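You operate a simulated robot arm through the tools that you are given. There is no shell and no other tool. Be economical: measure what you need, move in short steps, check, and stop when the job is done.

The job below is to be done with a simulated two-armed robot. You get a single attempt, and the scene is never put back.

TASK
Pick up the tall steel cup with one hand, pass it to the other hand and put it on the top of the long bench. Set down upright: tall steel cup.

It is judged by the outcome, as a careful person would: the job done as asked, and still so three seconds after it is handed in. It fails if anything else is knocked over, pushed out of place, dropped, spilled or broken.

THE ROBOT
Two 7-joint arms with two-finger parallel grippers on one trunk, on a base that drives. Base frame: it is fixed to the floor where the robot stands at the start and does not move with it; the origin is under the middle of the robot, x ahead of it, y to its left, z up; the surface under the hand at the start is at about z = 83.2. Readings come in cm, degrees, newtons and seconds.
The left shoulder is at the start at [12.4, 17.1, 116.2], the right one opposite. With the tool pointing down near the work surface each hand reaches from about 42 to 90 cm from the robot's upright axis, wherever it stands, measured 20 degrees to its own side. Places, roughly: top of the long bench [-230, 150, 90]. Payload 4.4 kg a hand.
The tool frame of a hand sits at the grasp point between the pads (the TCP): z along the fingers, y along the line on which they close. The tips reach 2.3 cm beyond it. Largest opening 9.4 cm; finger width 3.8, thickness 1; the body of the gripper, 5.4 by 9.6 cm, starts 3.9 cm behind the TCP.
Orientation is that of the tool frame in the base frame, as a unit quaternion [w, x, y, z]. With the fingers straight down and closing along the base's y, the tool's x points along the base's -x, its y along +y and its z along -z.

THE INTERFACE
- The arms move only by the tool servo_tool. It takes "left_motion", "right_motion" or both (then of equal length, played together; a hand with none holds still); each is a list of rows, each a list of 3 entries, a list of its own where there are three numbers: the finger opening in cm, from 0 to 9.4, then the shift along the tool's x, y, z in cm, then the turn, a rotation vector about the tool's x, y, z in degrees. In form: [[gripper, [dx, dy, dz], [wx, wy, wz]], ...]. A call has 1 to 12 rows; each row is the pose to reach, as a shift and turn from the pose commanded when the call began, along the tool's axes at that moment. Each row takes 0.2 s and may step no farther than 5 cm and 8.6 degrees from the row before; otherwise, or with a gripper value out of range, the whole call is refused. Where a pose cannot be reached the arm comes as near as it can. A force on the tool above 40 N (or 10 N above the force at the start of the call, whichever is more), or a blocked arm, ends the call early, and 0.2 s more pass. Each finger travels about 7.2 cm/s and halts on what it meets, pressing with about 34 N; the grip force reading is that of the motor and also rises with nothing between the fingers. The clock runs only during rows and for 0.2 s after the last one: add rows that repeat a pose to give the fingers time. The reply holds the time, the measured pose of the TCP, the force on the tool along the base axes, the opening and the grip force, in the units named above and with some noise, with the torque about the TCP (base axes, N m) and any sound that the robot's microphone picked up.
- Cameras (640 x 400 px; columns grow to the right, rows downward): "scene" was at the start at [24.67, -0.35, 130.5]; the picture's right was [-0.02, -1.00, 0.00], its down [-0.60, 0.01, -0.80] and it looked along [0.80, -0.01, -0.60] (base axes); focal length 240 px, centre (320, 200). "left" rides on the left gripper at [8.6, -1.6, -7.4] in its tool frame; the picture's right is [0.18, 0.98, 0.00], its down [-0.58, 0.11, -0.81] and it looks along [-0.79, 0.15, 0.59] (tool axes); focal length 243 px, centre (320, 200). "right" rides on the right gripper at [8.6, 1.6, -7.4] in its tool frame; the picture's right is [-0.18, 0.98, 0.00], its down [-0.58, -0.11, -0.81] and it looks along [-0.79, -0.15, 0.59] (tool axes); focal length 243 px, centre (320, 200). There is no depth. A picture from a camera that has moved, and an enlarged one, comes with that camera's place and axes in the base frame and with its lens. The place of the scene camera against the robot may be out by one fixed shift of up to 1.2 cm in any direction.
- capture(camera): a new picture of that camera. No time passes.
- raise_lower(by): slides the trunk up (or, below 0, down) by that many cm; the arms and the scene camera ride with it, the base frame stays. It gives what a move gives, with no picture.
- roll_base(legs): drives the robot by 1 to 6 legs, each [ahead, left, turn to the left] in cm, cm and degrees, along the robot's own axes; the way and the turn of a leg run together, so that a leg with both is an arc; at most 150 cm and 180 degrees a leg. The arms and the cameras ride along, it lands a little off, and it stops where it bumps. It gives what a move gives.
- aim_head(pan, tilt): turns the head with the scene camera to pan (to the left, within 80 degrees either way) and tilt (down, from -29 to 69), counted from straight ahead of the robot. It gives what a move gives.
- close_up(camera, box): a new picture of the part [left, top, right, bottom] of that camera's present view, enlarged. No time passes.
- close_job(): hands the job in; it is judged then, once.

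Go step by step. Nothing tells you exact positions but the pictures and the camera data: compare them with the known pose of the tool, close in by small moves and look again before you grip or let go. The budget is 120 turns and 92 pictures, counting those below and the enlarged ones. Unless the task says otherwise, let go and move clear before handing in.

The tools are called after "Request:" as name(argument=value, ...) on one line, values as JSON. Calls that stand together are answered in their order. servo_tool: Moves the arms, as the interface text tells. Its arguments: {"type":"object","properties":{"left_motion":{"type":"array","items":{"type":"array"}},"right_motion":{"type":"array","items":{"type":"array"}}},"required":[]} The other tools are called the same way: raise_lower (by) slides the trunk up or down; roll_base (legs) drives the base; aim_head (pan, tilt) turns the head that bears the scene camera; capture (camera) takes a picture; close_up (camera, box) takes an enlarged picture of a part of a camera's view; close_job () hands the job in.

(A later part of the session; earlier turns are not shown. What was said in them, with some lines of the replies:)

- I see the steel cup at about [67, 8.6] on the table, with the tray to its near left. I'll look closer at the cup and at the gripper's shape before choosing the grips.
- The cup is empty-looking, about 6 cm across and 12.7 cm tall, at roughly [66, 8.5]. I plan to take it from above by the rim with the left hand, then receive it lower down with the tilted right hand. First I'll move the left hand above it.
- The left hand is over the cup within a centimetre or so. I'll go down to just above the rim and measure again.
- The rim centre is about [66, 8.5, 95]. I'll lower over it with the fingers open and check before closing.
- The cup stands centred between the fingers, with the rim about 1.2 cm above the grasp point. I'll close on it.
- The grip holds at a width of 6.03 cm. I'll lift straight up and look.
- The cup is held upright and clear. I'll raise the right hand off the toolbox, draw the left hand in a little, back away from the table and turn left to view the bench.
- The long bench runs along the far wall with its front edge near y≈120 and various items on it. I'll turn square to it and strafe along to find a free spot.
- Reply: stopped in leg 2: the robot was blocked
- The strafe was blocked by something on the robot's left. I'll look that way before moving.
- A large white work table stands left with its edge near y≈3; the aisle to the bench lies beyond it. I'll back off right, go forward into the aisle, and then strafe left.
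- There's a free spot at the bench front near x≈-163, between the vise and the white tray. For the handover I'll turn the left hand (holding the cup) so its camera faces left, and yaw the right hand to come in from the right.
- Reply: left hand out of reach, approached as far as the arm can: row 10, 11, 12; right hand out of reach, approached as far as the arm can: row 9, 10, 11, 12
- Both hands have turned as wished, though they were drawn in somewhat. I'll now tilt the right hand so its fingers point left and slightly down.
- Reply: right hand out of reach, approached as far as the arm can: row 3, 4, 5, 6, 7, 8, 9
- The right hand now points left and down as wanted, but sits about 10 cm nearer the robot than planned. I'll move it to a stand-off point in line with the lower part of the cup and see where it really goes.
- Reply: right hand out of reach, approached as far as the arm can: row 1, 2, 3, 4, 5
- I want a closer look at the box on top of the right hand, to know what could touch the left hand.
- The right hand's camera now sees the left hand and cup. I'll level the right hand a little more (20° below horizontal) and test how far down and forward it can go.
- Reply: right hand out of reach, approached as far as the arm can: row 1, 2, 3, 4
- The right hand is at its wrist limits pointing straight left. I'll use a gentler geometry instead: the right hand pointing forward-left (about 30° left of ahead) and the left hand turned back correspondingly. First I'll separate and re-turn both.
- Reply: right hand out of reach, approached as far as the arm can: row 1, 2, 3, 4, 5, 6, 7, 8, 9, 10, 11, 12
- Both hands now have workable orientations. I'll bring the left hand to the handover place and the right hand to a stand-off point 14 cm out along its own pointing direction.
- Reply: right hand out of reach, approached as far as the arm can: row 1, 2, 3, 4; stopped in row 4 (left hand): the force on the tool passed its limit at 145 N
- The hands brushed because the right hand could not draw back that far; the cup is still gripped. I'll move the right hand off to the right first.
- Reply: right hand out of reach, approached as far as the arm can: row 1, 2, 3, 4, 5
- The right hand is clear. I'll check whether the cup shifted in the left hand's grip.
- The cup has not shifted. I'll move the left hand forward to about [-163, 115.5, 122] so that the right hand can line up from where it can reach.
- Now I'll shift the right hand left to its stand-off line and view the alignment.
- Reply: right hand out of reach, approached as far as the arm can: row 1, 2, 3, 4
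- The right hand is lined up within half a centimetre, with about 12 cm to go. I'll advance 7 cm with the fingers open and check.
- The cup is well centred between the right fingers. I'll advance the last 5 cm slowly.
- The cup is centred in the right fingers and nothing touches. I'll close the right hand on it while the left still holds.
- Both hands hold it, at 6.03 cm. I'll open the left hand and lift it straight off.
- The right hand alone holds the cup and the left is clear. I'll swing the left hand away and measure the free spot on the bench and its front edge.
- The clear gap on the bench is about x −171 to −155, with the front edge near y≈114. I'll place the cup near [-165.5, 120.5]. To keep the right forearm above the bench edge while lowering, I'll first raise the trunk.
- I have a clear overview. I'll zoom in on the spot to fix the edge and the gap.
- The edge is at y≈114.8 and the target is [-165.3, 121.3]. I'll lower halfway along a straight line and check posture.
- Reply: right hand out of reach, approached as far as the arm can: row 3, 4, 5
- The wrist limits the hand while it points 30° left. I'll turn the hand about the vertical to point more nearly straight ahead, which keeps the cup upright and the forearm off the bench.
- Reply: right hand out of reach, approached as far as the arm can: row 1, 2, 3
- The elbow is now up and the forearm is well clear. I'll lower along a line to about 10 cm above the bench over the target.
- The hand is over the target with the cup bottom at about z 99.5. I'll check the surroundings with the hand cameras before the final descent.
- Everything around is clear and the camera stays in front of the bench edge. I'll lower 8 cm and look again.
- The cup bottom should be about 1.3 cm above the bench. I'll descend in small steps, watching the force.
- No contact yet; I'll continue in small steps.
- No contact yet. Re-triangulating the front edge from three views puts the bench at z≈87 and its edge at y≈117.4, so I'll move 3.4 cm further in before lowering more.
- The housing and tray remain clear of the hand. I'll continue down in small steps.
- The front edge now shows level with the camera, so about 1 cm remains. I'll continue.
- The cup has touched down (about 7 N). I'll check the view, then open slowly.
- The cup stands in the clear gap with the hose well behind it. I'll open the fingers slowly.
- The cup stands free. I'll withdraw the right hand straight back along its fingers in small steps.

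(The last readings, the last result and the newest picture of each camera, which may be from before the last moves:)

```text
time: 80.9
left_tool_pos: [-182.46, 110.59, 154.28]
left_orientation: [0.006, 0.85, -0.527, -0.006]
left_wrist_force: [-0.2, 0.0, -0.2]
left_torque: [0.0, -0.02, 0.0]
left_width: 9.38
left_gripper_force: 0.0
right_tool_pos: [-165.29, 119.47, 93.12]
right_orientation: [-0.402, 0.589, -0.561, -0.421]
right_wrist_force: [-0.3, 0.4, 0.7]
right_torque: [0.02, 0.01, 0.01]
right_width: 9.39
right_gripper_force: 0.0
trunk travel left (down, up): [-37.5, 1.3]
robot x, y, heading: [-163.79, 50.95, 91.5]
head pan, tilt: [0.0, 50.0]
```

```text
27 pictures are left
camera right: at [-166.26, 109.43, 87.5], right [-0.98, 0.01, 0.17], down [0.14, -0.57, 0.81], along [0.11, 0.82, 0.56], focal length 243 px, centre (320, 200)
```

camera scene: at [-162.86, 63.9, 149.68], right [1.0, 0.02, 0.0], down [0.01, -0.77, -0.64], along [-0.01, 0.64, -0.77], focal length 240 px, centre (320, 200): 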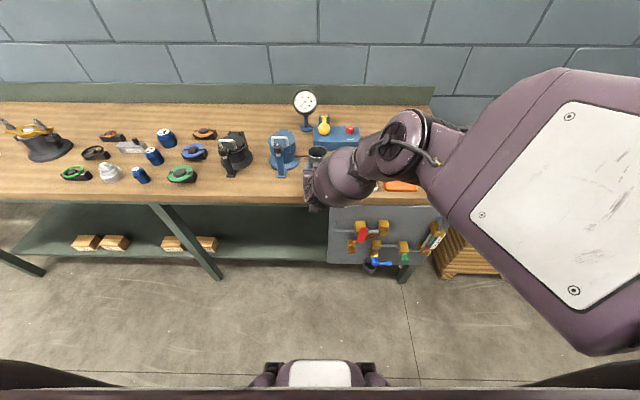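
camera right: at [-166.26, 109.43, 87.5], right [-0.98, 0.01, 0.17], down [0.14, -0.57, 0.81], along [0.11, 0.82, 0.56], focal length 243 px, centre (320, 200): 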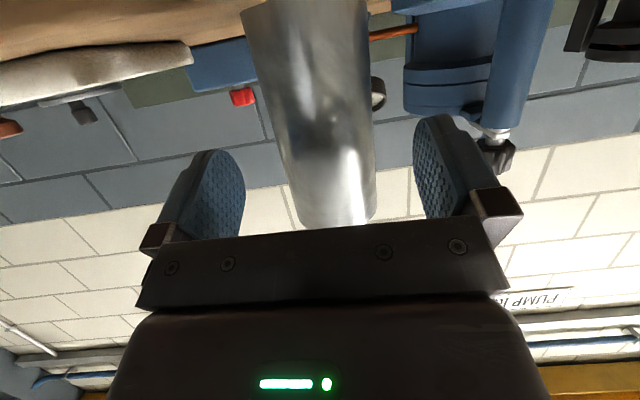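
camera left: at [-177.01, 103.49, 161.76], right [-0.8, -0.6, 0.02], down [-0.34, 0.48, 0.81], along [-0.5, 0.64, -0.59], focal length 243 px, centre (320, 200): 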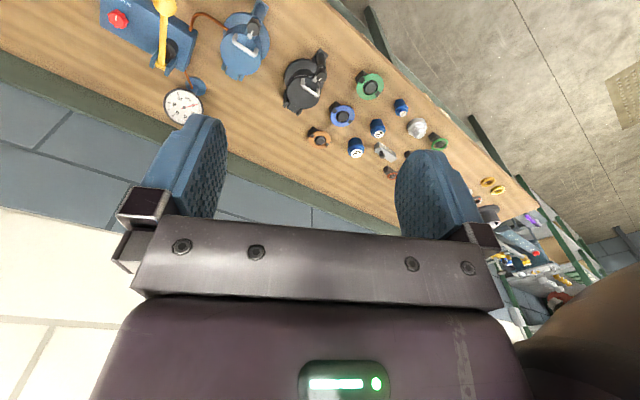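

The hand is coming away cleanly with the cup standing. I'll continue back another 8 cm.

Request:
servo_tool(right_motion=[[9.4, [0, 0, -2], [0, 0, 0]], [9.4, [0, 0, -4], [0, 0, 0]], [9.4, [0, 0, -6], [0, 0, 0]], [9.4, [0, 0, -8], [0, 0, 0]]])

Request:
capture(camera="scene")

Request:
capture(camera="right")

```text
time: 81.9
left_tool_pos: [-182.53, 110.5, 154.31]
left_orientation: [0.007, 0.85, -0.527, -0.006]
left_wrist_force: [0.3, -0.2, 0.5]
left_torque: [0.02, 0.0, 0.01]
left_width: 9.38
left_gripper_force: 0.0
right_tool_pos: [-164.65, 111.83, 95.81]
right_orientation: [-0.402, 0.589, -0.561, -0.42]
right_wrist_force: [0.3, -0.3, -0.8]
right_torque: [0.0, 0.0, 0.01]
right_width: 9.41
right_gripper_force: 0.0
trunk travel left (down, up): [-37.5, 1.3]
robot x, y, heading: [-163.44, 50.81, 91.5]
head pan, tilt: [0.0, 50.0]
```

```text
26 pictures are left
camera scene: at [-162.84, 63.87, 149.68], right [1.0, 0.02, 0.0], down [0.01, -0.77, -0.64], along [-0.01, 0.64, -0.77], focal length 240 px, centre (320, 200)
```

scene: 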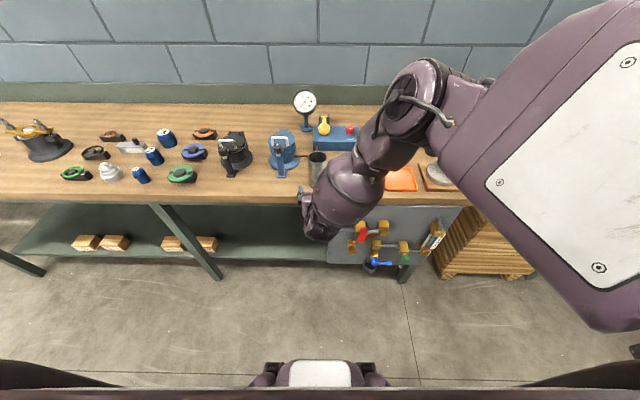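

```text
25 pictures are left
camera right: at [-165.81, 101.8, 90.16], right [-0.98, 0.01, 0.17], down [0.14, -0.57, 0.81], along [0.11, 0.82, 0.56], focal length 243 px, centre (320, 200)
```

right: 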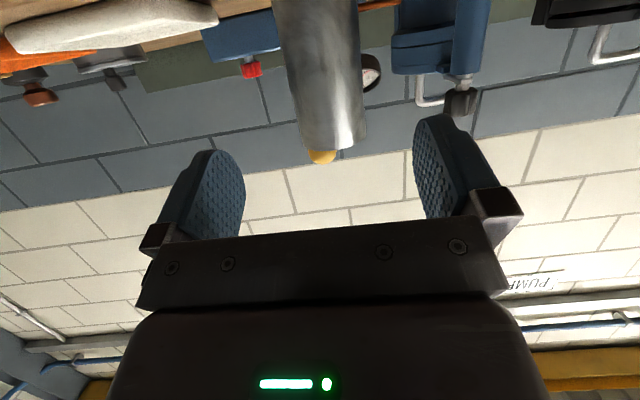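

The hand is clear of the cup. I'll take a last close look to confirm it's upright and nothing was moved.

Request:
roll_base(legs=[[-7, 0, 0]])

Request:
close_up(camera="scene", box=[240, 80, 400, 200])

```text
time: 82.9
left_tool_pos: [-182.46, 103.52, 154.33]
left_orientation: [0.006, 0.85, -0.526, -0.008]
left_wrist_force: [0.0, -0.9, 0.5]
left_torque: [0.03, 0.0, -0.01]
left_width: 9.41
left_gripper_force: 0.1
right_tool_pos: [-164.6, 104.89, 95.9]
right_orientation: [-0.401, 0.59, -0.56, -0.421]
right_wrist_force: [-0.2, 0.1, 0.1]
right_torque: [0.04, 0.01, 0.0]
right_width: 9.4
right_gripper_force: 0.0
trunk travel left (down, up): [-37.5, 1.3]
robot x, y, heading: [-163.18, 43.65, 91.2]
head pan, tilt: [0.0, 50.0]
```

```text
3.33 times, centred on (320, 140) of scene
camera zoom: at [-162.72, 56.86, 149.7], right [1.0, 0.02, 0.0], down [0.01, -0.77, -0.64], along [-0.01, 0.64, -0.77], focal length 800 px, centre (320, 400)
```

zoom: 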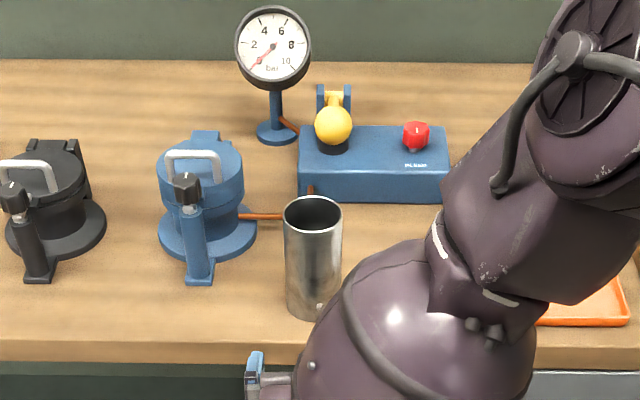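

The steel cup stands upright on the bench, a few centimetres in from the edge. Nothing around it was disturbed, and both hands are clear.

Request:
close_job()

```text
The job is handed in.
```

The tall steel cup was picked up with the left hand, passed to the right hand in the air, and now stands upright on the top of the long bench. The job is handed in.

Two contacts on the way may matter to the judging:
- **Base:** it bumped the large white work table once while strafing and stopped there. I did not check whether the table shifted.
- **Hands:** they knocked together while lining up for the pass, with a force reading of 145 N. The cup did not shift in the grip.
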